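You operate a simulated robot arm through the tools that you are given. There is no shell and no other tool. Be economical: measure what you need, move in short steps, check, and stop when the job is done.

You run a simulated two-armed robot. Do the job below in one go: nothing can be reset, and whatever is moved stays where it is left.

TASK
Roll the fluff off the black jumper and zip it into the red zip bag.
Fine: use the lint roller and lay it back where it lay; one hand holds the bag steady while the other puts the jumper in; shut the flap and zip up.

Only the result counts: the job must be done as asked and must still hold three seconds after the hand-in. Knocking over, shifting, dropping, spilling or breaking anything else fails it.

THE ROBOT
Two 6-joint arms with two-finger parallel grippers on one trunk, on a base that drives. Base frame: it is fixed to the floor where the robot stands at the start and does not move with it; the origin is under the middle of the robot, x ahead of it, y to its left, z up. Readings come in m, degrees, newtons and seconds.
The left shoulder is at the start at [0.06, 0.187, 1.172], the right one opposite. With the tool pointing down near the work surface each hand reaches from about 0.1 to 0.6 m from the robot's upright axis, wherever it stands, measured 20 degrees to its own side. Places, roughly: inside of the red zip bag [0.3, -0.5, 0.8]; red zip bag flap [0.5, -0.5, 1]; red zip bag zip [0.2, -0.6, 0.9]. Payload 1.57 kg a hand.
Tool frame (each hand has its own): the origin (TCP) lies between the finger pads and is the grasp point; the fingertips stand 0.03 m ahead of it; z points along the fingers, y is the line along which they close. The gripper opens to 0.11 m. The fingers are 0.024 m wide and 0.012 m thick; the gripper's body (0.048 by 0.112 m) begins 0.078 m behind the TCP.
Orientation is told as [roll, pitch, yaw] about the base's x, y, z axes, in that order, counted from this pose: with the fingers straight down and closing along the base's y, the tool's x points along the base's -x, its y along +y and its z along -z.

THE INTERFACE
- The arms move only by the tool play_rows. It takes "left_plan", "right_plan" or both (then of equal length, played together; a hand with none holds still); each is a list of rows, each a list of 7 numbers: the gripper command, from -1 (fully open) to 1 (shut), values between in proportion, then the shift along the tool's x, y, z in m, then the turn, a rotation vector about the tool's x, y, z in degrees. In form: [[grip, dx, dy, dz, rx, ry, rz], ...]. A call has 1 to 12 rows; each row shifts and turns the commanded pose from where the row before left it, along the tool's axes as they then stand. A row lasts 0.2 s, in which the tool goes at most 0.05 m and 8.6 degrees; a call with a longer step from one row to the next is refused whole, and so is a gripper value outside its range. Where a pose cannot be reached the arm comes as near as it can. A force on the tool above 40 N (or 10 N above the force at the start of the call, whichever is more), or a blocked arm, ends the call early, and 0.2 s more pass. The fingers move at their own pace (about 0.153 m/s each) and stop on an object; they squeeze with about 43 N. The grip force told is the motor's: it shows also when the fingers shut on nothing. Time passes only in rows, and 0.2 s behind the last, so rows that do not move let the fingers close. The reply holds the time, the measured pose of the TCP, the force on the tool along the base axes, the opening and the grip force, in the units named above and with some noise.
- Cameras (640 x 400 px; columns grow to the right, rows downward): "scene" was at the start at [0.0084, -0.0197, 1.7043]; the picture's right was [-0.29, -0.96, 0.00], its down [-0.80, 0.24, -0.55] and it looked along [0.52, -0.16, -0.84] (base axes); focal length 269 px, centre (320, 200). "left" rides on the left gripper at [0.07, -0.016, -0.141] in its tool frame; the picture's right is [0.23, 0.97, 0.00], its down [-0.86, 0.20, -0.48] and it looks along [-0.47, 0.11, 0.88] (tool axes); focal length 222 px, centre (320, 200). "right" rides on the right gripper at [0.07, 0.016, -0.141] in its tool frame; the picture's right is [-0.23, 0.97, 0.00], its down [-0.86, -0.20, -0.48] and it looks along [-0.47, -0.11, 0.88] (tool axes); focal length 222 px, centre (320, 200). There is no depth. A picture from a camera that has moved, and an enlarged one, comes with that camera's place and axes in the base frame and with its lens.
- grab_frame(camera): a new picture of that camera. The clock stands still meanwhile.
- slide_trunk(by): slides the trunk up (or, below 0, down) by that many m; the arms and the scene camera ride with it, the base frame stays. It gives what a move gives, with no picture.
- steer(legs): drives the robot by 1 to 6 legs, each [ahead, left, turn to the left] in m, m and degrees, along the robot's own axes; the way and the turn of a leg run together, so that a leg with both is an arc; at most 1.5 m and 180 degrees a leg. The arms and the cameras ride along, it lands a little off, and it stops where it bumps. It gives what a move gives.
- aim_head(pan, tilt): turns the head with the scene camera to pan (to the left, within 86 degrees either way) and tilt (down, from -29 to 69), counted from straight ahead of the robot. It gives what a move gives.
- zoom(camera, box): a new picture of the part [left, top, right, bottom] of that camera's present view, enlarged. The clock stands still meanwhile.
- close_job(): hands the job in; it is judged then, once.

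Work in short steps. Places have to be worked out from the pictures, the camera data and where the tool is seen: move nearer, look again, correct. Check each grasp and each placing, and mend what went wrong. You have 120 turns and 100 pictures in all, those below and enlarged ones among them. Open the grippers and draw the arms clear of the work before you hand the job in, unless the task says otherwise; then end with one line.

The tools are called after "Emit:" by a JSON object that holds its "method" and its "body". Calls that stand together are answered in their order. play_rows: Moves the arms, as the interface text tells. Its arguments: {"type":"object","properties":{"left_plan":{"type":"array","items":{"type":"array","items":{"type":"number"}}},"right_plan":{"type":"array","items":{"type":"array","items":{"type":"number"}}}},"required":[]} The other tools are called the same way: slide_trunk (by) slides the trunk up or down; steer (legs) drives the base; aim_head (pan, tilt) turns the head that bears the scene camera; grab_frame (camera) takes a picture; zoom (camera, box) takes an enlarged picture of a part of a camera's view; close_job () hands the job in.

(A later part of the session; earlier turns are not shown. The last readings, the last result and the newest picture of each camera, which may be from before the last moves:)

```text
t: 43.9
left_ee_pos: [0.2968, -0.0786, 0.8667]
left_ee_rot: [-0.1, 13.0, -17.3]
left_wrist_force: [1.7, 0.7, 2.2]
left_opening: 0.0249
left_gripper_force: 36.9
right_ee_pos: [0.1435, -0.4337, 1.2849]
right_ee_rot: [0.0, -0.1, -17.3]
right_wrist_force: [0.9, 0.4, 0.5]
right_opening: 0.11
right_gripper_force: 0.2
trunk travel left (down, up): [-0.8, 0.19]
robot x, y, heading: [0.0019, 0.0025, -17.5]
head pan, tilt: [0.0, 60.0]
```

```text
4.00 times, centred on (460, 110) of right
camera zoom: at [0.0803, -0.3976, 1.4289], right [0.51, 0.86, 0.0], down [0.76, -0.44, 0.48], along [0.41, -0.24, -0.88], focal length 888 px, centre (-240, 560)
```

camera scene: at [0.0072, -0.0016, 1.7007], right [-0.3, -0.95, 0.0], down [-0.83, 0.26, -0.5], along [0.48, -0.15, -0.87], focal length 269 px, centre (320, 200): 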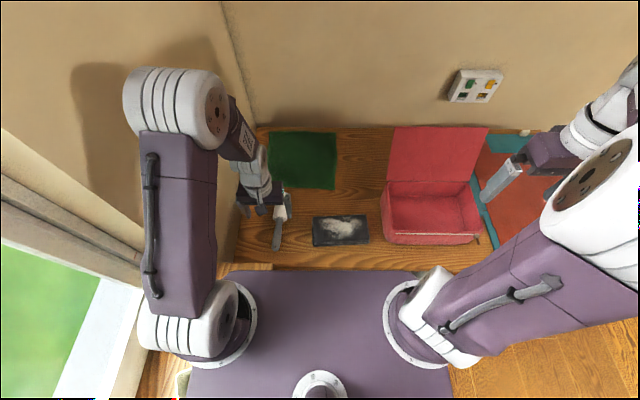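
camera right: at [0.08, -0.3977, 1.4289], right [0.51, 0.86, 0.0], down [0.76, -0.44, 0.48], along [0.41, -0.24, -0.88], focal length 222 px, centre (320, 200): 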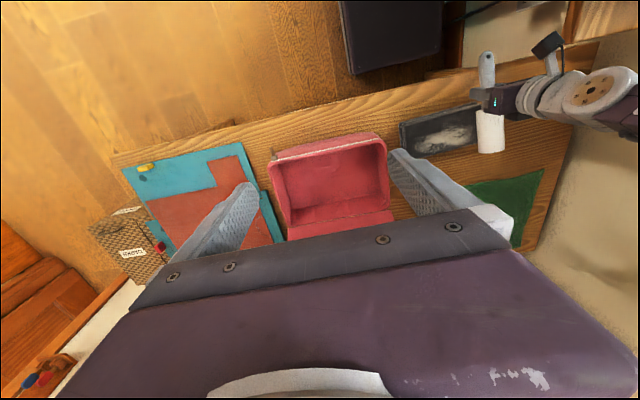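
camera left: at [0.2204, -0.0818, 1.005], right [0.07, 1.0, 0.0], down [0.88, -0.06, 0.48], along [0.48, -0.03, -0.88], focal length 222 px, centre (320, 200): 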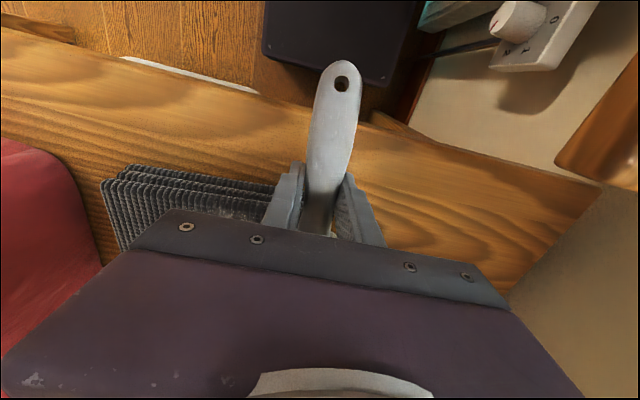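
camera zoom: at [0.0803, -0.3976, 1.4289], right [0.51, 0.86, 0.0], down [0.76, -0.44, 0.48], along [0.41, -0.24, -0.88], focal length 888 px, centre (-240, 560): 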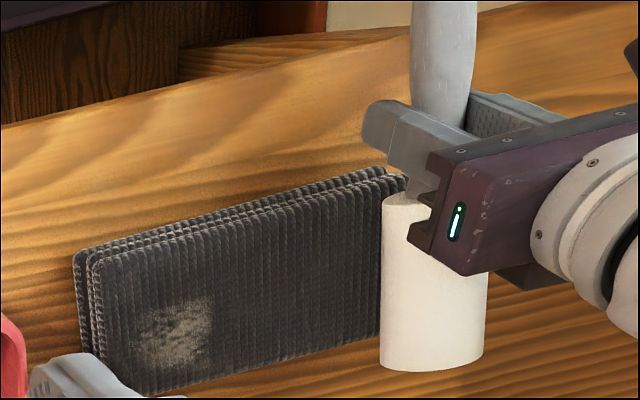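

Excellent: only a patch near the right end remains, where contact was lost. I'll go there raised and press again.

Emit:
{"method": "play_rows", "body": {"left_plan": [[1, 0, 0, -0.006, 0, 0, 0], [1, 0, -0.025, 0, 0, 0, 0], [1, 0, -0.025, 0, 0, 0, 0], [1, 0, -0.025, 0, 0, 0, 0], [1, 0, -0.015, 0, 0, 0, 0], [1, 0, 0, 0.006, 0, 0, 0], [1, 0, 0, 0.003, 0, 0, 0], [1, 0, 0, 0, 0, 0, 0]]}}

```text
t: 45.7
left_ee_pos: [0.2671, -0.1663, 0.8668]
left_ee_rot: [-0.2, 12.9, -17.2]
left_wrist_force: [2.4, 2.7, 18.0]
left_opening: 0.0249
left_gripper_force: 36.9
right_ee_pos: [0.1424, -0.4314, 1.287]
right_ee_rot: [-0.1, 0.0, -17.3]
right_wrist_force: [0.0, -0.2, 0.2]
right_opening: 0.1101
right_gripper_force: 0.0
trunk travel left (down, up): [-0.8, 0.19]
robot x, y, heading: [-0.002, -0.0011, -17.3]
head pan, tilt: [0.0, 60.0]
```

Firm contact. I'll roll right over the patch and back.

Emit:
{"method": "play_rows", "body": {"left_plan": [[1, 0, -0.015, 0, 0, 0, 0], [1, 0, -0.015, 0, 0, 0, 0], [1, 0, -0.015, 0.0005, 0, 0, 0], [1, 0, -0.015, 0.0005, 0, 0, 0], [1, 0, -0.015, 0, 0, 0, 0], [1, 0, 0.015, 0, 0, 0, 0], [1, 0, 0.015, 0, 0, 0, 0], [1, 0, 0.015, 0, 0, 0, 0], [1, 0, 0.015, 0, 0, 0, 0], [1, 0, 0, 0, 0, 0, 0]]}}

Emit:
{"method": "play_rows", "body": {"left_plan": [[1, 0, 0.015, 0, 0, 0, 0], [1, 0, 0.015, 0, 0, 0, 0], [1, 0, 0.0, -0.02, 0, 0, 0], [1, 0, 0.03, -0.03, 0, 0, 0], [1, 0, 0.045, 0, 0, 0, 0], [1, 0, 0.045, 0, 0, 0, 0], [1, 0, 0, 0, 0, 0, 0]]}}

Emit:
{"method": "zoom", "body": {"camera": "right", "box": [380, 60, 540, 160]}}

Emit:
{"method": "zoom", "body": {"camera": "scene", "box": [210, 120, 400, 270]}}

```text
t: 47.9
left_ee_pos: [0.2629, -0.1802, 0.864]
left_ee_rot: [0.0, 12.9, -17.3]
left_wrist_force: [-0.4, -1.8, 4.0]
left_opening: 0.0249
left_gripper_force: 36.5
right_ee_pos: [0.1421, -0.4331, 1.2873]
right_ee_rot: [0.0, 0.1, -17.2]
right_wrist_force: [-0.1, -0.3, -1.1]
right_opening: 0.11
right_gripper_force: 0.1
trunk travel left (down, up): [-0.8, 0.19]
robot x, y, heading: [-0.0024, 0.0029, -17.2]
head pan, tilt: [0.0, 60.0]
```

```text
t: 49.5
left_ee_pos: [0.3203, -0.0427, 0.9116]
left_ee_rot: [-0.1, 12.9, -17.2]
left_wrist_force: [0.3, 0.7, -2.1]
left_opening: 0.0252
left_gripper_force: 37.0
right_ee_pos: [0.1429, -0.4341, 1.2861]
right_ee_rot: [0.0, -0.1, -17.2]
right_wrist_force: [-0.3, 0.3, 0.6]
right_opening: 0.11
right_gripper_force: 0.0
trunk travel left (down, up): [-0.8, 0.19]
robot x, y, heading: [0.0002, 0.0017, -17.3]
head pan, tilt: [0.0, 60.0]
```

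```text
4.00 times, centred on (460, 110) of right
camera zoom: at [0.0798, -0.3983, 1.4287], right [0.51, 0.86, 0.0], down [0.76, -0.44, 0.48], along [0.41, -0.24, -0.88], focal length 888 px, centre (-240, 560)
```

zoom: 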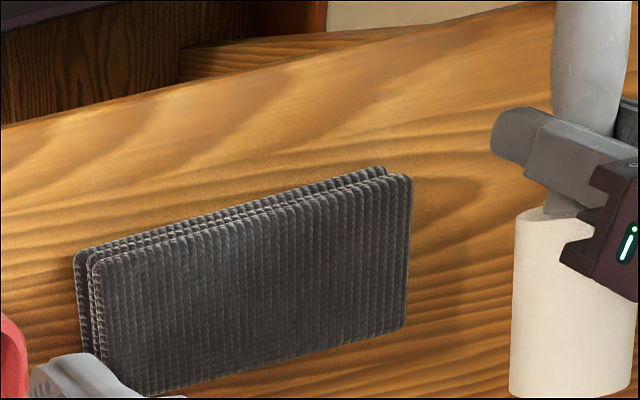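

```text
2.67 times, centred on (305, 195) of scene
camera zoom: at [0.007, -0.0022, 1.7007], right [-0.3, -0.95, 0.0], down [-0.83, 0.26, -0.5], along [0.48, -0.15, -0.87], focal length 717 px, centre (360, 213)
```

zoom: 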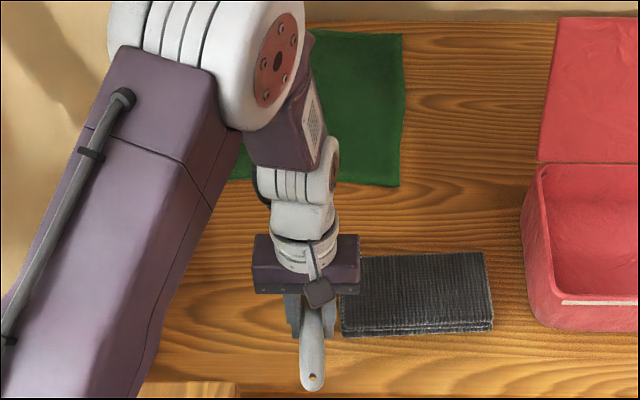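

The jumper is clean and hasn't moved. Now I'll return the roller: move back over its original spot, correct the small yaw and lower it.

Emit:
{"method": "play_rows", "body": {"left_plan": [[1, -0.012, 0.0153, -0.0028, 0, 0, 0.4], [1, -0.012, 0.0153, -0.0028, 0, 0, 0.4], [1, -0.012, 0.0153, -0.0028, 0, 0, 0.4], [1, -0.012, 0.0153, -0.0028, 0, 0, 0.4], [1, -0.012, 0.0153, -0.0028, 0, 0, 0.4], [1, -0.012, 0.0153, -0.0028, 0, 0, 0.4], [1, -0.0034, 0, 0.0146, 0, 0, 0], [1, -0.0034, 0, 0.0146, 0, 0, 0], [1, -0.0034, 0, 0.0146, 0, 0, 0], [1, -0.0025, 0, 0.01, 0, 0, 0], [1, 0, 0, 0, 0, 0, 0]]}}

Emit:
{"method": "grab_frame", "body": {"camera": "left"}}

Emit:
{"method": "zoom", "body": {"camera": "scene", "box": [210, 120, 400, 270]}}

```text
t: 51.9
left_ee_pos: [0.418, 0.0238, 0.8572]
left_ee_rot: [-0.6, 13.0, -19.7]
left_wrist_force: [-0.2, 0.2, -1.0]
left_opening: 0.0251
left_gripper_force: 36.7
right_ee_pos: [0.1423, -0.4331, 1.2863]
right_ee_rot: [0.0, -0.1, -17.3]
right_wrist_force: [0.1, 0.2, 1.0]
right_opening: 0.11
right_gripper_force: 0.1
trunk travel left (down, up): [-0.8, 0.19]
robot x, y, heading: [0.0001, -0.0001, -17.1]
head pan, tilt: [0.0, 60.0]
```

```text
68 pictures are left
camera left: at [0.3782, 0.0226, 1.0101], right [0.12, 0.99, 0.04], down [0.95, -0.13, 0.27], along [0.28, 0.01, -0.96], focal length 222 px, centre (320, 200)
```

left: 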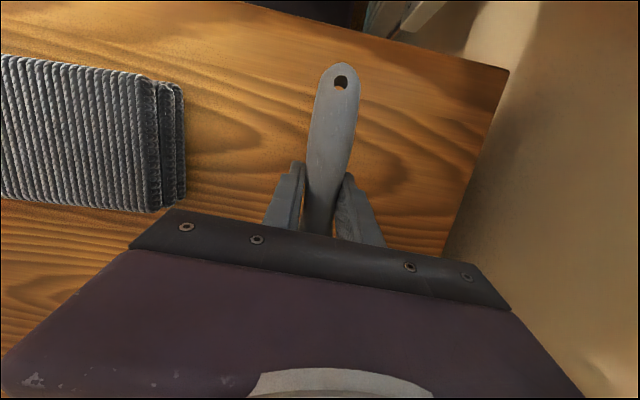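

```text
2.67 times, centred on (305, 195) of scene
camera zoom: at [0.0078, -0.0014, 1.7007], right [-0.3, -0.95, 0.0], down [-0.83, 0.26, -0.5], along [0.48, -0.15, -0.87], focal length 717 px, centre (360, 213)
```

zoom: 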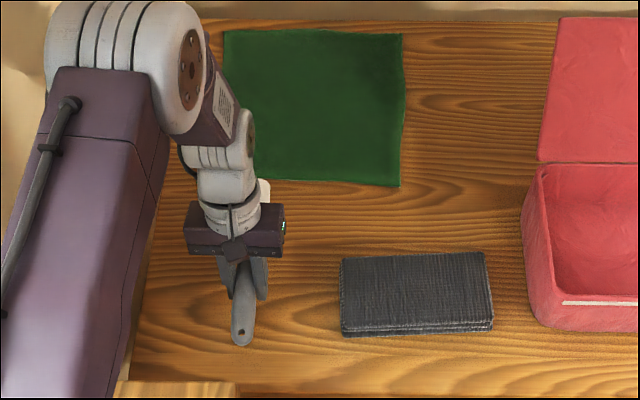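

Position matches the original (handle end at pixel ~(242,346)). I'll lower the last 2 cm.

Emit:
{"method": "play_rows", "body": {"left_plan": [[1, -0.0018, 0, 0.0078, 0, 0, 0], [1, -0.0018, 0, 0.0078, 0, 0, 0], [1, -0.0009, 0, 0.004, 0, 0, 0], [1, 0, 0, 0, 0, 0, 0]]}}

```text
t: 52.9
left_ee_pos: [0.4184, 0.0223, 0.8358]
left_ee_rot: [-0.6, 13.0, -19.7]
left_wrist_force: [0.1, 0.0, -0.9]
left_opening: 0.025
left_gripper_force: 36.3
right_ee_pos: [0.1429, -0.4333, 1.2853]
right_ee_rot: [0.1, 0.0, -17.3]
right_wrist_force: [-0.1, -0.5, 0.7]
right_opening: 0.11
right_gripper_force: 0.2
trunk travel left (down, up): [-0.8, 0.19]
robot x, y, heading: [0.0008, 0.0019, -17.2]
head pan, tilt: [0.0, 60.0]
```

Emit:
{"method": "play_rows", "body": {"left_plan": [[1, -0.0006, 0, 0.0025, 0, 0, 0], [1, -0.0003, 0, 0.0015, 0, 0, 0], [1, 0, 0, 0, 0, 0, 0]]}}

```text
t: 53.7
left_ee_pos: [0.4168, 0.0224, 0.8323]
left_ee_rot: [-0.6, 12.9, -19.8]
left_wrist_force: [0.3, 1.0, 1.0]
left_opening: 0.025
left_gripper_force: 36.7
right_ee_pos: [0.1425, -0.4332, 1.2863]
right_ee_rot: [0.0, 0.1, -17.3]
right_wrist_force: [0.0, 0.6, 0.7]
right_opening: 0.1102
right_gripper_force: 0.0
trunk travel left (down, up): [-0.8, 0.19]
robot x, y, heading: [0.0028, -0.0003, -17.3]
head pan, tilt: [0.0, 60.0]
```

It has touched down. I'll release and lift clear.

Emit:
{"method": "play_rows", "body": {"left_plan": [[0.5, 0, 0, 0, 0, 0, 0], [-0.3, 0, 0, 0, 0, 0, 0], [-0.3, 0, 0, 0, 0, 0, 0], [-0.3, 0.006, 0, -0.026, 0, 0, 0], [-0.3, 0.009, 0, -0.039, 0, 0, 0], [-0.3, 0.009, 0, -0.039, 0, 0, 0], [-0.3, 0.009, 0, -0.039, 0, -6.5, 0], [-0.3, 0, 0, -0.03, 0, -6.5, 0], [-1, 0, 0, 0, 0, 0, 0]]}}

Emit:
{"method": "grab_frame", "body": {"camera": "left"}}

Emit:
{"method": "grab_frame", "body": {"camera": "scene"}}

```text
t: 55.7
left_ee_pos: [0.4235, 0.0237, 1.0079]
left_ee_rot: [-0.5, 0.0, -19.6]
left_wrist_force: [-0.4, 0.6, 0.2]
left_opening: 0.11
left_gripper_force: 0.1
right_ee_pos: [0.1444, -0.433, 1.2864]
right_ee_rot: [0.0, 0.1, -17.4]
right_wrist_force: [0.2, 1.0, 0.1]
right_opening: 0.1102
right_gripper_force: 0.0
trunk travel left (down, up): [-0.8, 0.19]
robot x, y, heading: [0.0012, -0.001, -17.1]
head pan, tilt: [0.0, 60.0]
```

```text
66 pictures are left
camera left: at [0.3524, 0.0342, 1.1489], right [0.11, 0.99, -0.01], down [0.87, -0.09, 0.48], along [0.47, -0.06, -0.88], focal length 222 px, centre (320, 200)
```

left: 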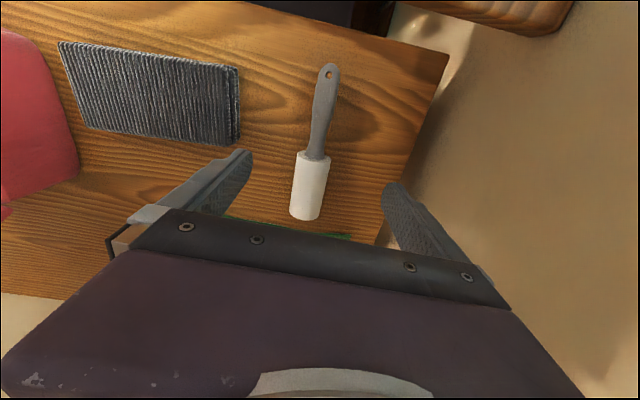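

```text
65 pictures are left
camera scene: at [0.0091, -0.0015, 1.7007], right [-0.3, -0.95, 0.0], down [-0.83, 0.26, -0.5], along [0.48, -0.15, -0.87], focal length 269 px, centre (320, 200)
```

scene: 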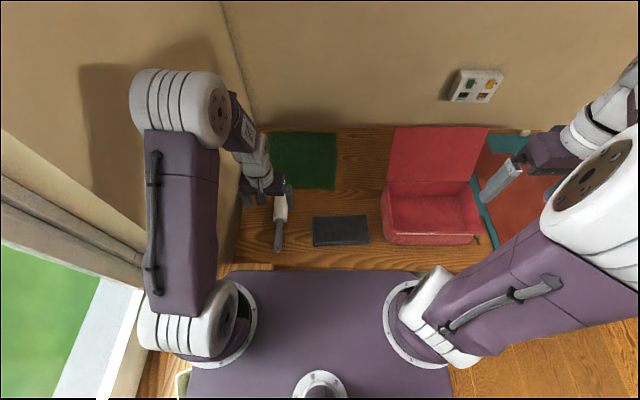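

The roller is back on the table. I'll compare it with the first zoomed picture, using the same zoom.

Emit:
{"method": "play_rows", "body": {"left_plan": [[-1, 0.02, -0.03, -0.03, 0, 0, -2.4], [-1, 0.03, -0.02, -0.035, 0, 0, 0], [-1, 0.03, -0.02, -0.035, 0, 0, 0], [-1, 0.03, 0, -0.035, 0, 0, 0], [-1, 0, 0, 0, 0, 0, 0]]}}

Emit:
{"method": "zoom", "body": {"camera": "scene", "box": [240, 120, 400, 270]}}

```text
refused: row 2 steps farther than a row can; nothing moved
```

```text
2.67 times, centred on (320, 195) of scene
camera zoom: at [0.0091, -0.0015, 1.7007], right [-0.3, -0.95, 0.0], down [-0.83, 0.26, -0.5], along [0.48, -0.15, -0.87], focal length 717 px, centre (320, 213)
```

zoom: 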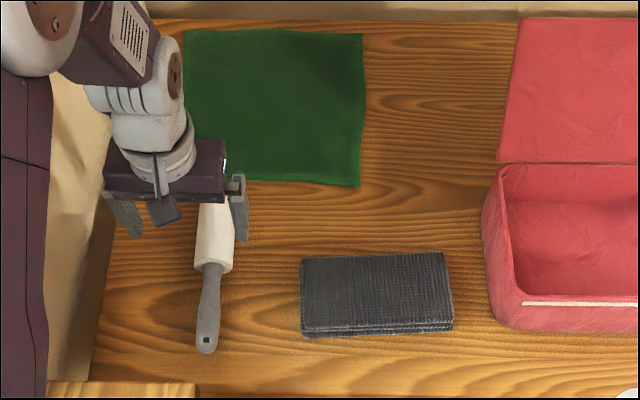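

The roller is back within about 6 mm and 3°. I'll raise the left hand, then drive right so the bag is in front.

Emit:
{"method": "play_rows", "body": {"left_plan": [[-1, 0.0, 0.0, -0.045, 0, 0, 0], [-1, 0.0, 0.0, -0.045, 0, 0, 0], [-1, 0, 0, -0.045, 0, 0, 0], [-1, 0.0, 0, -0.045, 0, 0, 0], [-1, 0, 0, -0.045, 0, 0, 0], [-1, 0, 0, -0.03, 0, 0, -2.3], [-1, 0, 0, 0, 0, 0, 0]]}}

Emit:
{"method": "steer", "body": {"legs": [[0, -0.27, 0]]}}

Emit:
{"method": "grab_frame", "body": {"camera": "scene"}}

```text
t: 57.3
left_ee_pos: [0.4215, 0.0209, 1.2684]
left_ee_rot: [-0.6, 0.0, -17.3]
left_wrist_force: [-0.4, 0.6, -0.7]
left_opening: 0.11
left_gripper_force: 0.1
right_ee_pos: [0.1423, -0.4336, 1.2869]
right_ee_rot: [0.0, 0.0, -17.4]
right_wrist_force: [0.9, 0.3, 0.2]
right_opening: 0.1099
right_gripper_force: 0.0
trunk travel left (down, up): [-0.8, 0.19]
robot x, y, heading: [-0.0001, -0.001, -17.1]
head pan, tilt: [0.0, 60.0]
```

```text
t: 59.2
left_ee_pos: [0.3407, -0.2354, 1.268]
left_ee_rot: [-0.6, 0.1, -17.3]
left_wrist_force: [0.1, 0.3, 0.1]
left_opening: 0.1098
left_gripper_force: 0.0
right_ee_pos: [0.062, -0.6918, 1.2879]
right_ee_rot: [0.0, 0.0, -17.3]
right_wrist_force: [0.3, -0.5, 0.4]
right_opening: 0.11
right_gripper_force: 0.1
trunk travel left (down, up): [-0.8, 0.19]
robot x, y, heading: [-0.079, -0.2593, -17.3]
head pan, tilt: [0.0, 60.0]
```

```text
63 pictures are left
camera scene: at [-0.0722, -0.2579, 1.7007], right [-0.3, -0.95, 0.0], down [-0.83, 0.26, -0.5], along [0.48, -0.15, -0.87], focal length 269 px, centre (320, 200)
```

scene: 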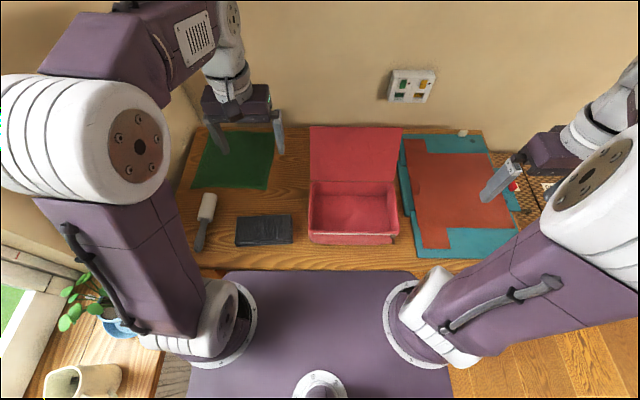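

Now the bag is directly ahead. I'll zoom in on the bag and jumper.

Emit:
{"method": "zoom", "body": {"camera": "scene", "box": [220, 110, 430, 270]}}

Emit:
{"method": "zoom", "body": {"camera": "scene", "box": [300, 170, 420, 250]}}

```text
2.50 times, centred on (325, 190) of scene
camera zoom: at [-0.0722, -0.2579, 1.7007], right [-0.3, -0.95, 0.0], down [-0.83, 0.26, -0.5], along [0.48, -0.15, -0.87], focal length 672 px, centre (308, 225)
```

zoom: 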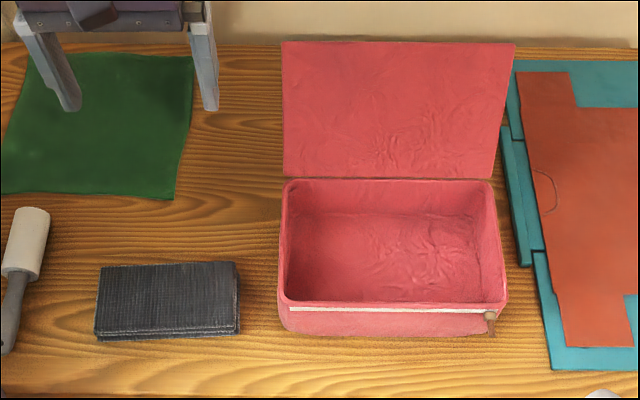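

```text
5.00 times, centred on (360, 210) of scene
camera zoom: at [-0.0722, -0.2579, 1.7007], right [-0.3, -0.95, 0.0], down [-0.83, 0.26, -0.5], along [0.48, -0.15, -0.87], focal length 1344 px, centre (120, 150)
```

zoom: 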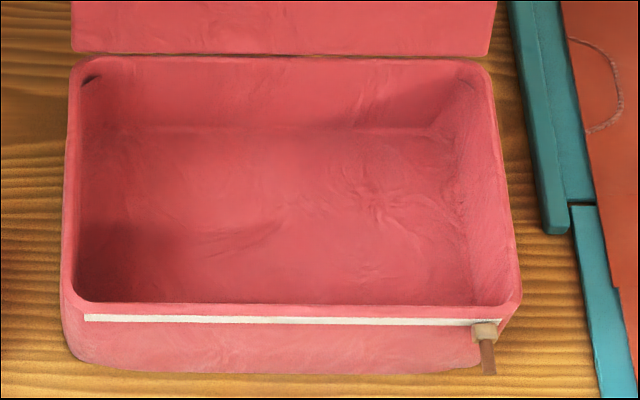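

Bag in the robot frame (R): rim x 0.35–0.54, y from 0.036 to -0.255, z about 0.905. Jumper centre is at about (0.397, 0.20), with its 0.093 depth along x. I'll turn the left hand 90° so it can close along the jumper's depth.

Emit:
{"method": "play_rows", "body": {"left_plan": [[-1, 0, 0, 0, 0, 0, -8.2], [-1, 0, 0, 0, 0, 0, -8.2], [-1, 0, 0, 0, 0, 0, -8.2], [-1, 0, 0, 0, 0, 0, -8.2], [-1, 0, 0, 0, 0, 0, -8.2], [-1, 0, 0, 0, 0, 0, -8.2], [-1, 0, 0, 0, 0, 0, -8.2], [-1, 0, 0, 0, 0, 0, -8.2], [-1, 0, 0, 0, 0, 0, -8.2], [-1, 0, 0, 0, 0, 0, -8.2], [-1, 0, 0, 0, 0.5, 0, -8], [-1, 0, 0, 0, 0, 0, 0]]}}

```text
t: 61.8
left_ee_pos: [0.3401, -0.2391, 1.2679]
left_ee_rot: [-0.5, 0.6, 72.7]
left_wrist_force: [-0.1, 0.7, -0.4]
left_opening: 0.1101
left_gripper_force: 0.1
right_ee_pos: [0.0633, -0.6928, 1.2856]
right_ee_rot: [0.1, 0.0, -17.3]
right_wrist_force: [1.3, 0.0, -0.5]
right_opening: 0.1099
right_gripper_force: 0.1
trunk travel left (down, up): [-0.8, 0.19]
robot x, y, heading: [-0.0786, -0.2582, -17.6]
head pan, tilt: [0.0, 60.0]
```

Reached with yaw at 90° to the table. I'll move above the jumper and look.

Emit:
{"method": "play_rows", "body": {"left_plan": [[-1, -0.0063, -0.0003, 0.036, 0, 0, 0], [-1, -0.0063, -0.0003, 0.036, 0, 0, 0], [-1, -0.0063, -0.0003, 0.036, 0, 0, 0], [-1, -0.0063, -0.0003, 0.036, 0, 0, 0], [-1, -0.0063, -0.0003, 0.036, 0, 0, 0], [-1, -0.0063, -0.0003, 0.036, 0, 0, 0], [-1, -0.0063, -0.0003, 0.036, 0, 0, 0], [-1, -0.0063, -0.0003, 0.036, 0, 0, 0], [-1, -0.0063, 0, 0.03, 0, 0, 0], [-1, 0, 0, 0, 0, 0, 0]]}}

Emit:
{"method": "grab_frame", "body": {"camera": "left"}}

Emit:
{"method": "zoom", "body": {"camera": "scene", "box": [200, 130, 330, 270]}}

```text
t: 64.0
left_ee_pos: [0.364, -0.1897, 0.9484]
left_ee_rot: [-0.5, 0.6, 72.6]
left_wrist_force: [0.2, 0.4, 1.1]
left_opening: 0.11
left_gripper_force: 0.1
right_ee_pos: [0.0616, -0.6921, 1.2866]
right_ee_rot: [0.0, 0.0, -17.4]
right_wrist_force: [-0.1, -0.8, 0.3]
right_opening: 0.1101
right_gripper_force: 0.0
trunk travel left (down, up): [-0.8, 0.19]
robot x, y, heading: [-0.0809, -0.2598, -17.3]
head pan, tilt: [0.0, 60.0]
```

```text
60 pictures are left
camera left: at [0.3578, -0.2591, 1.0905], right [-1.0, 0.07, -0.01], down [0.06, 0.88, 0.47], along [0.04, 0.47, -0.88], focal length 222 px, centre (320, 200)
```

left: 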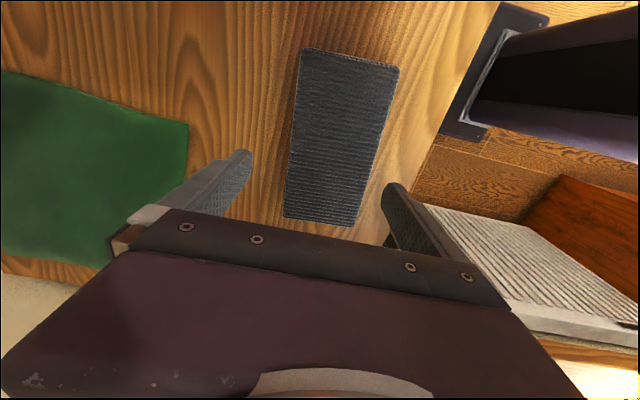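

```text
2.86 times, centred on (265, 200) of scene
camera zoom: at [-0.0733, -0.2605, 1.7007], right [-0.3, -0.95, 0.0], down [-0.83, 0.26, -0.5], along [0.48, -0.15, -0.87], focal length 768 px, centre (477, 200)
```

zoom: 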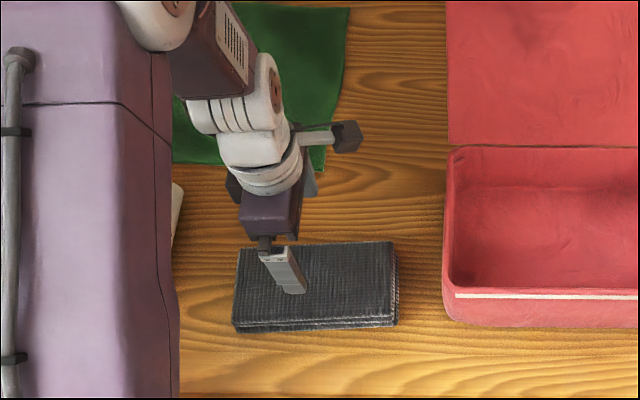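

Jumper centre is at about (0.387, 0.202) with a yaw of about +3°, and its depth is about 0.096. I'll align, lower to z 0.895 and recheck.

Emit:
{"method": "play_rows", "body": {"left_plan": [[-1, -0.002, 0.008, 0, 0, 0, -1.6], [-1, -0.002, 0.007, 0, 0, 0, -1.6], [-1, 0, 0, 0.025, 0, 0, 0], [-1, 0, 0, 0.025, 0, 0, 0], [-1, 0, 0, 0, 0, 0, 0]]}}

Emit:
{"method": "grab_frame", "body": {"camera": "left"}}

Emit:
{"method": "zoom", "body": {"camera": "scene", "box": [220, 180, 310, 260]}}

```text
t: 65.2
left_ee_pos: [0.3489, -0.182, 0.8971]
left_ee_rot: [-0.5, 0.6, 75.8]
left_wrist_force: [0.4, -0.5, -0.4]
left_opening: 0.1099
left_gripper_force: 0.0
right_ee_pos: [0.061, -0.6933, 1.2872]
right_ee_rot: [0.0, 0.0, -17.2]
right_wrist_force: [0.1, -0.6, -1.0]
right_opening: 0.1098
right_gripper_force: 0.1
trunk travel left (down, up): [-0.8, 0.19]
robot x, y, heading: [-0.0768, -0.26, -17.6]
head pan, tilt: [0.0, 60.0]
```

```text
58 pictures are left
camera left: at [0.3472, -0.2514, 1.0396], right [-1.0, 0.02, -0.01], down [0.01, 0.88, 0.47], along [0.01, 0.47, -0.88], focal length 222 px, centre (320, 200)
```

left: 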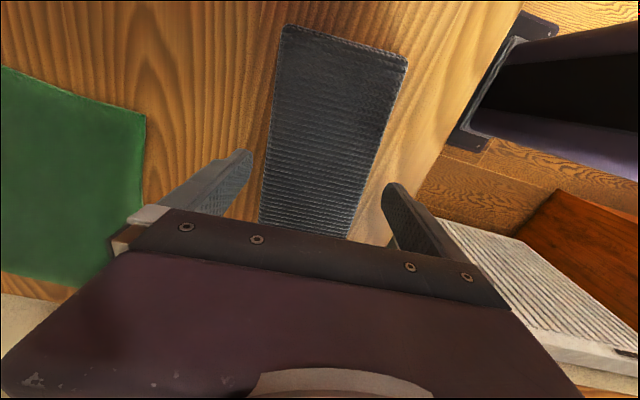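

```text
5.00 times, centred on (265, 220) of scene
camera zoom: at [-0.0738, -0.2602, 1.7007], right [-0.3, -0.95, 0.0], down [-0.83, 0.26, -0.5], along [0.48, -0.15, -0.87], focal length 1344 px, centre (595, 100)
```

zoom: 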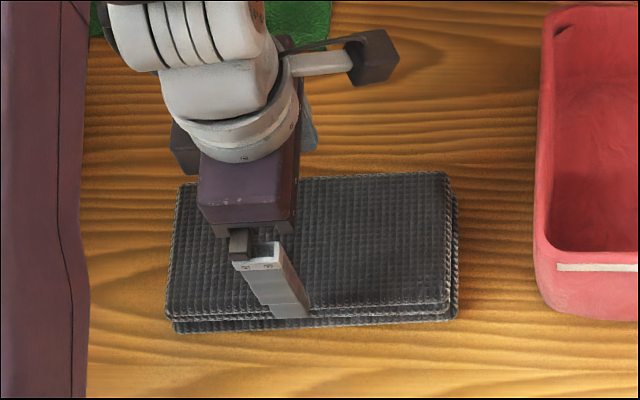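

In the hand frame the jumper spans about -0.050 to +0.053 along the closing axis, which is centred but tight. I'll nudge 2 mm and descend in two parts while watching the force.

Emit:
{"method": "play_rows", "body": {"left_plan": [[-1, 0.005, 0.002, 0, 0, 0, 0], [-1, 0.004, 0, 0.015, 0, 0, 0], [-1, 0, 0, 0.015, 0, 0, 0], [-1, 0, 0, 0.005, 0, 0, 0], [-1, 0, 0, 0, 0, 0, 0]]}}

Emit:
{"method": "play_rows", "body": {"left_plan": [[-1, 0, 0, 0.007, 0, 0, 0], [-1, 0, 0, 0.007, 0, 0, 0], [-1, 0, 0, 0.006, 0, 0, 0], [-1, 0, 0, 0, 0, 0, 0]]}}

Emit:
{"method": "zoom", "body": {"camera": "scene", "box": [220, 180, 310, 260]}}

```text
t: 66.4
left_ee_pos: [0.3459, -0.1895, 0.8629]
left_ee_rot: [-0.4, 0.6, 75.8]
left_wrist_force: [1.5, -0.6, 0.2]
left_opening: 0.1101
left_gripper_force: 0.1
right_ee_pos: [0.0622, -0.6923, 1.2863]
right_ee_rot: [0.0, 0.0, -17.3]
right_wrist_force: [1.1, -0.6, -1.0]
right_opening: 0.1098
right_gripper_force: 0.0
trunk travel left (down, up): [-0.8, 0.19]
robot x, y, heading: [-0.0811, -0.2588, -17.3]
head pan, tilt: [0.0, 60.0]
```

```text
t: 67.4
left_ee_pos: [0.3453, -0.1915, 0.8451]
left_ee_rot: [-0.5, 0.7, 75.8]
left_wrist_force: [-0.7, -0.4, 0.2]
left_opening: 0.1101
left_gripper_force: 0.1
right_ee_pos: [0.0614, -0.6928, 1.2871]
right_ee_rot: [0.0, 0.0, -17.3]
right_wrist_force: [0.2, -0.3, 1.0]
right_opening: 0.1101
right_gripper_force: 0.0
trunk travel left (down, up): [-0.8, 0.19]
robot x, y, heading: [-0.0792, -0.2586, -17.3]
head pan, tilt: [0.0, 60.0]
```

```text
5.00 times, centred on (265, 220) of scene
camera zoom: at [-0.073, -0.2603, 1.7007], right [-0.3, -0.95, 0.0], down [-0.83, 0.26, -0.5], along [0.48, -0.15, -0.87], focal length 1344 px, centre (595, 100)
```

zoom: 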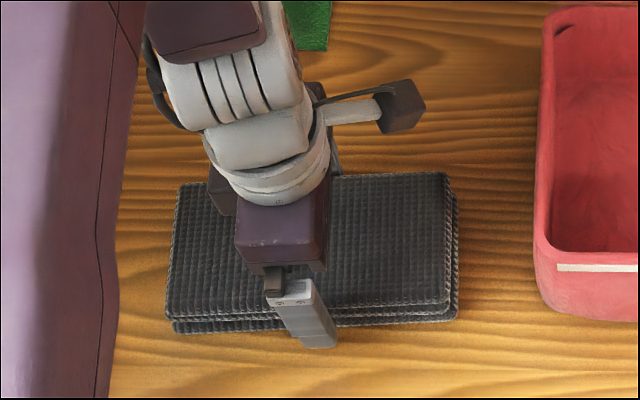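

The fingers pass both edges freely. I'll lower to z 0.834 and close.

Emit:
{"method": "play_rows", "body": {"left_plan": [[-1, 0, 0, 0.006, 0, 0, 0], [-1, 0, 0, 0.005, 0, 0, 0], [-0.3, 0, 0, 0, 0, 0, 0], [0.5, 0, 0, 0, 0, 0, 0], [1, 0, 0, 0, 0, 0, 0], [1, 0, 0, 0, 0, 0, 0], [1, 0, 0, 0, 0, 0, 0]]}}

Emit:
{"method": "zoom", "body": {"camera": "scene", "box": [220, 180, 310, 260]}}

```text
t: 69.0
left_ee_pos: [0.3468, -0.1907, 0.8343]
left_ee_rot: [-0.4, 0.6, 75.8]
left_wrist_force: [4.9, 0.2, 6.7]
left_opening: 0.0999
left_gripper_force: 42.2
right_ee_pos: [0.0631, -0.6924, 1.2872]
right_ee_rot: [0.0, 0.0, -17.3]
right_wrist_force: [-0.5, -0.6, 0.4]
right_opening: 0.1101
right_gripper_force: 0.0
trunk travel left (down, up): [-0.8, 0.19]
robot x, y, heading: [-0.0817, -0.2612, -17.4]
head pan, tilt: [0.0, 60.0]
```

```text
5.00 times, centred on (265, 220) of scene
camera zoom: at [-0.0726, -0.2605, 1.7007], right [-0.3, -0.95, 0.0], down [-0.83, 0.26, -0.5], along [0.48, -0.15, -0.87], focal length 1344 px, centre (595, 100)
```

zoom: 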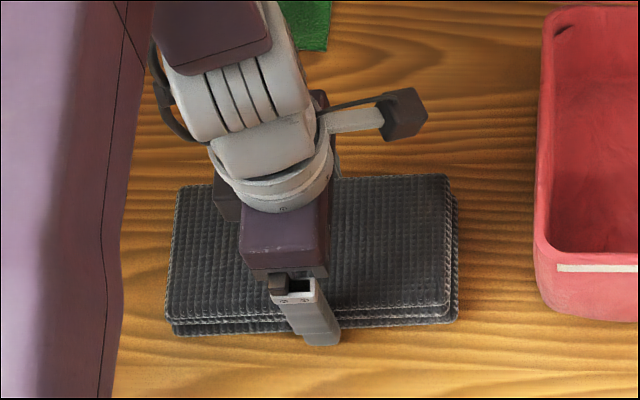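

Gripped at 0.100 m with 42 N. I'll lift slowly.

Emit:
{"method": "play_rows", "body": {"left_plan": [[1, 0, 0, -0.006, 0, 0, 0], [1, 0, 0, -0.01, 0, 0, 0], [1, 0, 0, -0.02, 0, 0, 0], [1, 0, 0, -0.03, 0, 0, 0], [1, 0, 0, 0, 0, 0, 0]]}}

Emit:
{"method": "grab_frame", "body": {"camera": "scene"}}

```text
t: 70.2
left_ee_pos: [0.3453, -0.1877, 0.8987]
left_ee_rot: [-0.4, 0.6, 75.8]
left_wrist_force: [-0.3, 0.3, -3.0]
left_opening: 0.0996
left_gripper_force: 43.0
right_ee_pos: [0.0631, -0.6919, 1.2865]
right_ee_rot: [0.1, 0.0, -17.3]
right_wrist_force: [0.0, 0.4, -0.7]
right_opening: 0.1101
right_gripper_force: 0.1
trunk travel left (down, up): [-0.8, 0.19]
robot x, y, heading: [-0.079, -0.2587, -17.4]
head pan, tilt: [0.0, 60.0]
```

```text
54 pictures are left
camera scene: at [-0.0721, -0.2603, 1.7007], right [-0.3, -0.95, 0.0], down [-0.83, 0.26, -0.5], along [0.48, -0.15, -0.87], focal length 269 px, centre (320, 200)
```

scene: 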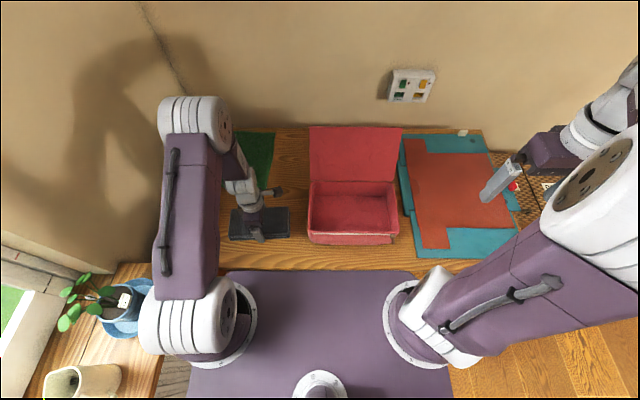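

The jumper is lifted. I'll raise it further while the right hand comes in above the bag's right wall.

Emit:
{"method": "play_rows", "body": {"left_plan": [[1, 0, 0, -0.012, 0, 0, 0], [1, 0, 0, -0.012, 0, 0, 0], [1, 0, 0, -0.012, 0, 0, 0], [1, 0, 0, -0.012, 0, 0, 0], [1, 0, 0, -0.012, 0, 0, 0], [1, 0, 0, -0.012, 0, 0, 0], [1, 0, 0, -0.012, 0, 0, 0], [1, 0, 0, -0.012, 0, 0, 0], [1, 0, 0, -0.012, 0, 0, 0], [1, 0, 0, 0, 0, 0, 0]], "right_plan": [[0.1, -0.0246, 0.0128, 0.0297, 0, 0, 0], [0.1, -0.0246, 0.0128, 0.0297, 0, 0, 0], [0.1, -0.0246, 0.0128, 0.0297, 0, 0, 0], [0.1, -0.0246, 0.0128, 0.0297, 0, 0, 0], [0.1, -0.0246, 0.0128, 0.0297, 0, 0, 0], [0.1, -0.0246, 0.0128, 0.0297, 0, 0, 0], [0.1, -0.0246, 0.0128, 0.0297, 0, 0, 0], [0.1, -0.0246, 0.0128, 0.0297, 0, 0, 0], [0.1, -0.0246, 0.0128, 0.0297, 0, 0, 0], [0.1, 0, 0, 0, 0, 0, 0]]}}

Emit:
{"method": "grab_frame", "body": {"camera": "right"}}

Emit:
{"method": "zoom", "body": {"camera": "scene", "box": [220, 110, 430, 270]}}

```text
t: 72.4
left_ee_pos: [0.3421, -0.1887, 1.0051]
left_ee_rot: [-0.3, 0.6, 75.8]
left_wrist_force: [-0.9, 0.7, -2.2]
left_opening: 0.0998
left_gripper_force: 42.9
right_ee_pos: [0.3099, -0.6448, 1.0191]
right_ee_rot: [0.1, 0.0, -17.3]
right_wrist_force: [-0.4, 1.3, 0.2]
right_opening: 0.0495
right_gripper_force: 0.0
trunk travel left (down, up): [-0.8, 0.19]
robot x, y, heading: [-0.0811, -0.2581, -17.4]
head pan, tilt: [0.0, 60.0]
```

```text
53 pictures are left
camera right: at [0.2478, -0.6093, 1.1622], right [0.51, 0.86, 0.0], down [0.76, -0.45, 0.48], along [0.41, -0.24, -0.88], focal length 222 px, centre (320, 200)
```

right: 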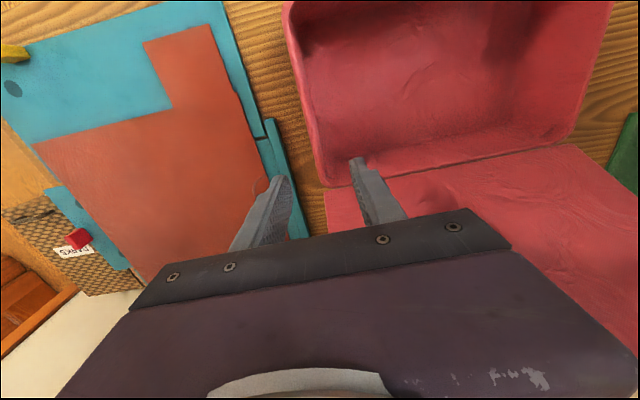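

```text
2.50 times, centred on (325, 190) of scene
camera zoom: at [-0.0731, -0.2601, 1.7007], right [-0.3, -0.95, 0.0], down [-0.83, 0.26, -0.5], along [0.48, -0.15, -0.87], focal length 672 px, centre (308, 225)
```

zoom: 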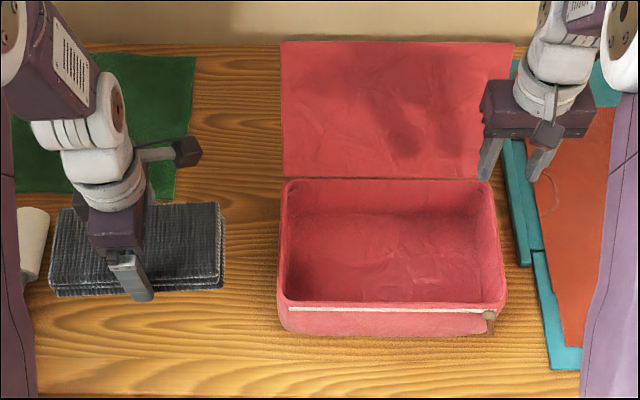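

The right hand straddles the right wall, about 5 mm off centre. I'll correct that, lower so the tips sit about 3 cm below the rim, and look.

Emit:
{"method": "play_rows", "body": {"right_plan": [[0.1, 0.008, -0.005, 0.02, 0, 0, 0], [0.1, 0, 0, 0.03, 0, 0, 0], [0.1, 0, 0, 0.03, 0, 0, 0], [0.1, 0, 0, 0.02, 0, 0, 0], [0.1, 0, 0, 0.01, 0, 0, 0], [0.1, 0, 0, 0, 0, 0, 0]]}}

Emit:
{"method": "grab_frame", "body": {"camera": "right"}}

Emit:
{"method": "zoom", "body": {"camera": "scene", "box": [320, 130, 430, 250]}}

```text
t: 73.8
left_ee_pos: [0.3419, -0.1871, 1.0054]
left_ee_rot: [-0.4, 0.6, 75.8]
left_wrist_force: [0.4, 0.0, -2.0]
left_opening: 0.1002
left_gripper_force: 43.0
right_ee_pos: [0.2996, -0.6497, 0.9097]
right_ee_rot: [0.0, 0.0, -17.3]
right_wrist_force: [0.2, -0.4, 0.4]
right_opening: 0.0495
right_gripper_force: 0.0
trunk travel left (down, up): [-0.8, 0.19]
robot x, y, heading: [-0.08, -0.2586, -17.2]
head pan, tilt: [0.0, 60.0]
```

```text
51 pictures are left
camera right: at [0.2364, -0.6136, 1.0522], right [0.51, 0.86, 0.0], down [0.76, -0.44, 0.48], along [0.41, -0.24, -0.88], focal length 222 px, centre (320, 200)
```

right: 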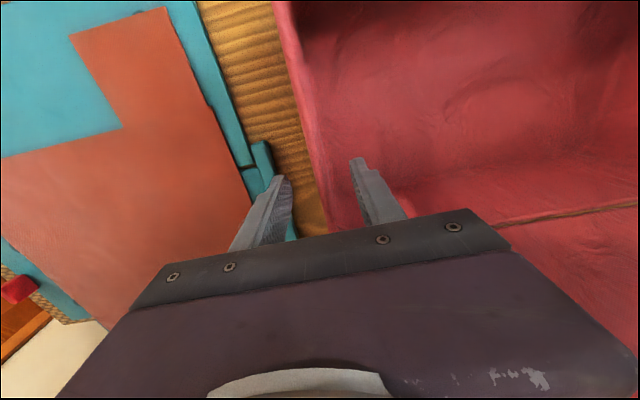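

```text
3.33 times, centred on (375, 190) of scene
camera zoom: at [-0.0724, -0.2602, 1.7007], right [-0.3, -0.95, 0.0], down [-0.83, 0.26, -0.5], along [0.48, -0.15, -0.87], focal length 896 px, centre (137, 233)
```

zoom: 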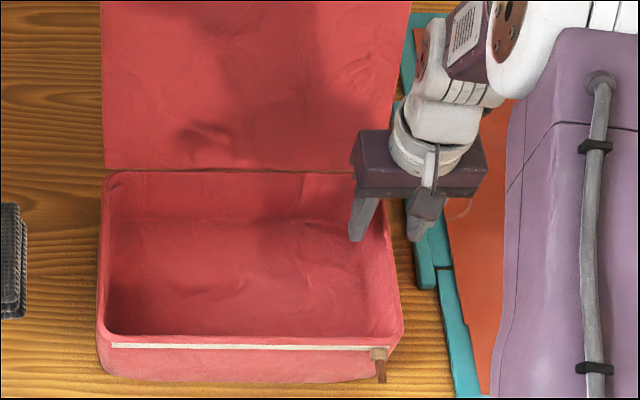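

The wall lies midway between the fingers. I'll close on it.

Emit:
{"method": "play_rows", "body": {"right_plan": [[0.3, 0, 0, 0, 0, 0, 0], [0.6, 0, 0, 0, 0, 0, 0], [1, 0, 0, 0, 0, 0, 0], [1, 0, 0, 0, 0, 0, 0], [1, 0, 0, 0, 0, 0, 0]]}}

Emit:
{"method": "zoom", "body": {"camera": "scene", "box": [220, 110, 430, 270]}}

```text
t: 75.0
left_ee_pos: [0.3413, -0.1882, 1.0052]
left_ee_rot: [-0.4, 0.6, 75.8]
left_wrist_force: [0.3, 0.3, -2.5]
left_opening: 0.1001
left_gripper_force: 43.2
right_ee_pos: [0.299, -0.6486, 0.9104]
right_ee_rot: [0.0, 0.0, -17.3]
right_wrist_force: [0.3, 0.9, 0.0]
right_opening: 0.0069
right_gripper_force: 26.2
trunk travel left (down, up): [-0.8, 0.19]
robot x, y, heading: [-0.0838, -0.2576, -17.4]
head pan, tilt: [0.0, 60.0]
```

```text
2.50 times, centred on (325, 190) of scene
camera zoom: at [-0.0722, -0.2601, 1.7007], right [-0.3, -0.95, 0.0], down [-0.83, 0.26, -0.5], along [0.48, -0.15, -0.87], focal length 672 px, centre (308, 225)
```

zoom: 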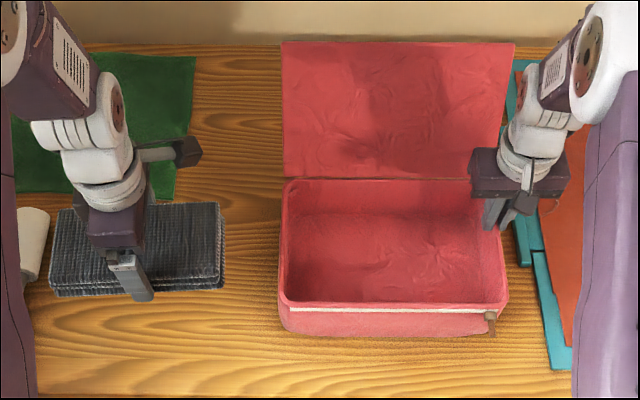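

The bag wall is held. I'll carry the jumper over the bag opening, then align its yaw with the bag.

Emit:
{"method": "play_rows", "body": {"left_plan": [[1, 0.028, -0.0045, -0.005, 0, 0, 0], [1, 0.028, -0.0045, 0, 0, 0, 0], [1, 0.028, -0.0045, 0, 0, 0, 0], [1, 0.028, -0.0045, 0, 0, 0, 0], [1, 0.028, -0.0045, 0, 0, 0, 0], [1, 0.028, -0.0045, 0, 0, 0, 0], [1, 0.028, -0.0045, 0, 0, 0, 0], [1, 0.028, -0.0045, 0, 0, 0, 0], [1, 0.028, -0.004, 0, 0, 0, 0], [1, 0.028, -0.0045, 0, 0, 0, 3], [1, 0, 0, 0, 0, 0, 3], [1, 0, 0, 0, 0, 0, 0]]}}

Emit:
{"method": "grab_frame", "body": {"camera": "left"}}

Emit:
{"method": "zoom", "body": {"camera": "scene", "box": [260, 110, 430, 270]}}

```text
t: 77.6
left_ee_pos: [0.3184, -0.4718, 1.0152]
left_ee_rot: [-0.5, 0.5, 69.8]
left_wrist_force: [-0.2, 0.3, -3.3]
left_opening: 0.0997
left_gripper_force: 42.6
right_ee_pos: [0.2994, -0.6505, 0.9101]
right_ee_rot: [0.0, 0.0, -17.3]
right_wrist_force: [2.2, 0.5, 2.1]
right_opening: 0.0069
right_gripper_force: 26.5
trunk travel left (down, up): [-0.8, 0.19]
robot x, y, heading: [-0.0817, -0.2576, -17.3]
head pan, tilt: [0.0, 60.0]
```

```text
48 pictures are left
camera left: at [0.3083, -0.5394, 1.1572], right [-0.99, 0.12, -0.01], down [0.11, 0.88, 0.47], along [0.06, 0.46, -0.88], focal length 222 px, centre (320, 200)
```

left: 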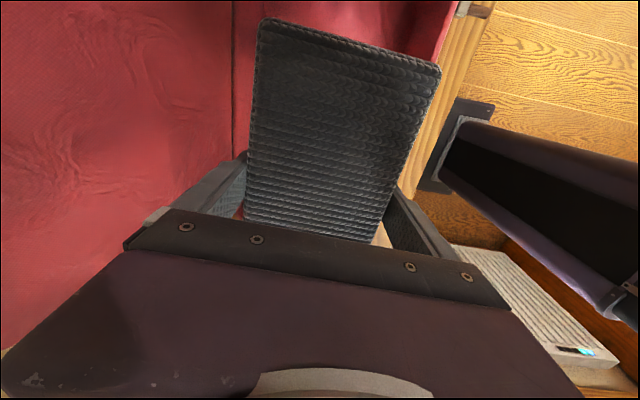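

```text
2.50 times, centred on (345, 190) of scene
camera zoom: at [-0.0721, -0.2602, 1.7007], right [-0.3, -0.95, 0.0], down [-0.83, 0.26, -0.5], along [0.48, -0.15, -0.87], focal length 672 px, centre (258, 225)
```

zoom: 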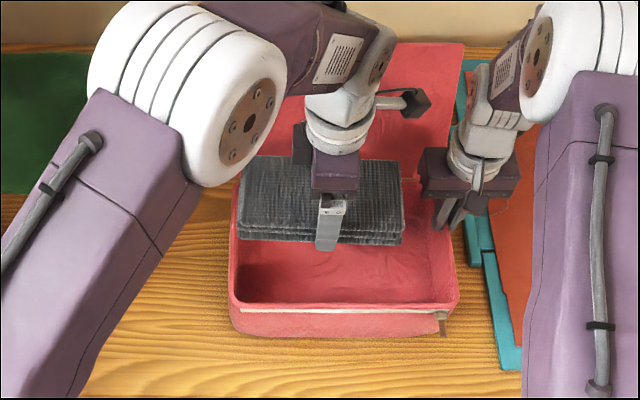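

The jumper's ends are at about y 0.027 and -0.174, so it must go 3 cm further right. That would bring the left camera near the right gripper, so I'll regrip the bag wall nearer the front, at x≈0.395.

Emit:
{"method": "play_rows", "body": {"right_plan": [[0.3, 0, 0, 0, 0, 0, 0], [0.1, 0, 0, 0, 0, 0, 0], [0.1, 0, 0, -0.03, 0, 0, 0], [0.1, 0, 0, -0.03, 0, 0, 0], [0.1, 0.027, 0.002, 0, 0, 0, 0], [0.1, 0.027, 0.002, 0, 0, 0, 0], [0.1, 0.027, 0.003, 0, 0, 0, 0], [0.1, 0, 0, 0.03, 0, 0, 0], [0.1, 0, 0, 0.02, 0, 0, 0], [0.1, 0, 0, 0.01, 0, 0, 0], [0.1, 0, 0, 0, 0, 0, 0]]}}

Emit:
{"method": "grab_frame", "body": {"camera": "right"}}

Emit:
{"method": "zoom", "body": {"camera": "scene", "box": [260, 110, 430, 270]}}

```text
t: 80.0
left_ee_pos: [0.3186, -0.4706, 1.0154]
left_ee_rot: [-0.5, 0.5, 69.8]
left_wrist_force: [0.2, 0.6, -3.4]
left_opening: 0.0996
left_gripper_force: 42.9
right_ee_pos: [0.2252, -0.6204, 0.9082]
right_ee_rot: [0.0, 0.0, -17.4]
right_wrist_force: [-0.4, 0.2, -0.2]
right_opening: 0.0495
right_gripper_force: 0.1
trunk travel left (down, up): [-0.8, 0.19]
robot x, y, heading: [-0.0788, -0.2589, -17.1]
head pan, tilt: [0.0, 60.0]
```

```text
46 pictures are left
camera right: at [0.1615, -0.585, 1.0508], right [0.51, 0.86, 0.0], down [0.76, -0.45, 0.48], along [0.41, -0.24, -0.88], focal length 222 px, centre (320, 200)
```

right: 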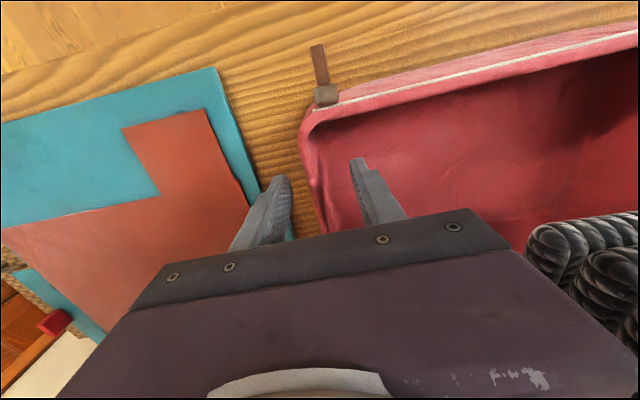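

```text
2.50 times, centred on (345, 190) of scene
camera zoom: at [-0.0721, -0.2609, 1.7007], right [-0.3, -0.95, 0.0], down [-0.83, 0.26, -0.5], along [0.48, -0.15, -0.87], focal length 672 px, centre (258, 225)
```

zoom: 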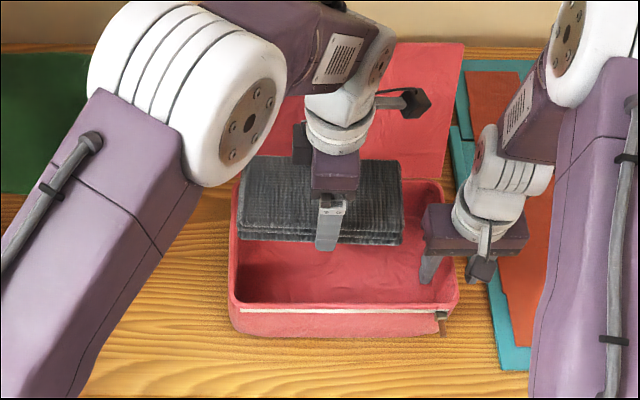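

The wall is between the fingers and the zip slider is visible near the corner. I'll close the right hand and shift the jumper 3 cm right.

Emit:
{"method": "play_rows", "body": {"left_plan": [[1, 0, 0, 0, 0, 0, 0], [1, 0, 0, 0, 0, 0, 0], [1, 0, 0, 0, 0, 0, 0], [1, 0.01, 0, 0, 0, 0, 0], [1, 0.01, 0, 0, 0, 0, 0], [1, 0.01, 0, 0, 0, 0, 0], [1, 0, 0, 0, 0, 0, 0]], "right_plan": [[0.4, 0, 0, 0, 0, 0, 0], [1, 0, 0, 0, 0, 0, 0], [1, 0, 0, 0, 0, 0, 0], [1, 0, 0, 0, 0, 0, 0], [1, 0, 0, 0, 0, 0, 0], [1, 0, 0, 0, 0, 0, 0], [1, 0, 0, 0, 0, 0, 0]]}}

Emit:
{"method": "play_rows", "body": {"left_plan": [[1, 0, 0, 0.025, 0, 0, 0], [1, 0, 0, 0.025, 0, 0, 0], [1, 0, 0, 0.02, 0, 0, 0], [1, 0, 0, 0, 0, 0, 0]]}}

Emit:
{"method": "zoom", "body": {"camera": "scene", "box": [260, 110, 430, 270]}}

Emit:
{"method": "grab_frame", "body": {"camera": "left"}}

```text
t: 81.5
left_ee_pos: [0.3113, -0.4958, 1.0138]
left_ee_rot: [-0.2, -0.1, 69.9]
left_wrist_force: [1.6, 4.4, -1.1]
left_opening: 0.0998
left_gripper_force: 43.6
right_ee_pos: [0.2232, -0.621, 0.9087]
right_ee_rot: [0.0, 0.1, -17.7]
right_wrist_force: [0.7, 0.3, 1.2]
right_opening: 0.0068
right_gripper_force: 26.7
trunk travel left (down, up): [-0.8, 0.19]
robot x, y, heading: [-0.0821, -0.2587, -17.5]
head pan, tilt: [0.0, 60.0]
stopped in row 7 (left hand): the force on the tool passed its limit (the readings are from after the stop); the commanded pose is now the measured one
```

```text
t: 82.5
left_ee_pos: [0.3121, -0.4964, 0.9457]
left_ee_rot: [-0.2, 0.0, 69.7]
left_wrist_force: [-0.1, 0.3, -3.3]
left_opening: 0.0997
left_gripper_force: 43.2
right_ee_pos: [0.2235, -0.6213, 0.908]
right_ee_rot: [0.0, 0.0, -17.6]
right_wrist_force: [0.3, 1.3, 5.0]
right_opening: 0.0068
right_gripper_force: 26.0
trunk travel left (down, up): [-0.8, 0.19]
robot x, y, heading: [-0.0807, -0.2546, -17.3]
head pan, tilt: [0.0, 60.0]
```

```text
2.50 times, centred on (345, 190) of scene
camera zoom: at [-0.0728, -0.2595, 1.7007], right [-0.3, -0.95, 0.0], down [-0.83, 0.26, -0.5], along [0.48, -0.15, -0.87], focal length 672 px, centre (258, 225)
```

zoom: 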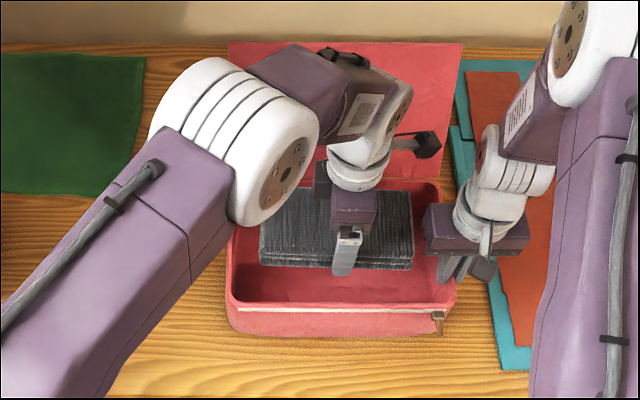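

```text
43 pictures are left
camera left: at [0.3015, -0.5664, 1.085], right [-0.99, 0.12, 0.0], down [0.11, 0.87, 0.48], along [0.06, 0.47, -0.88], focal length 222 px, centre (320, 200)
```

left: 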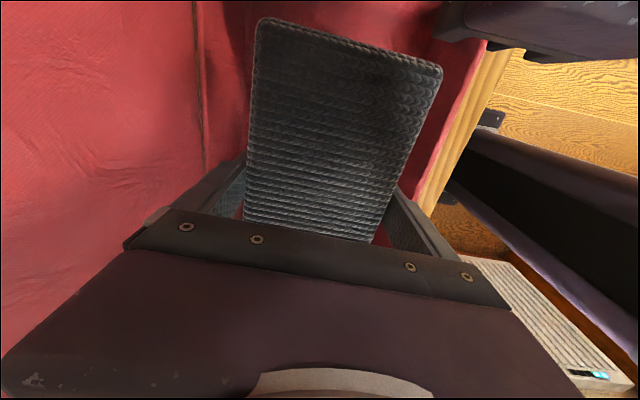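

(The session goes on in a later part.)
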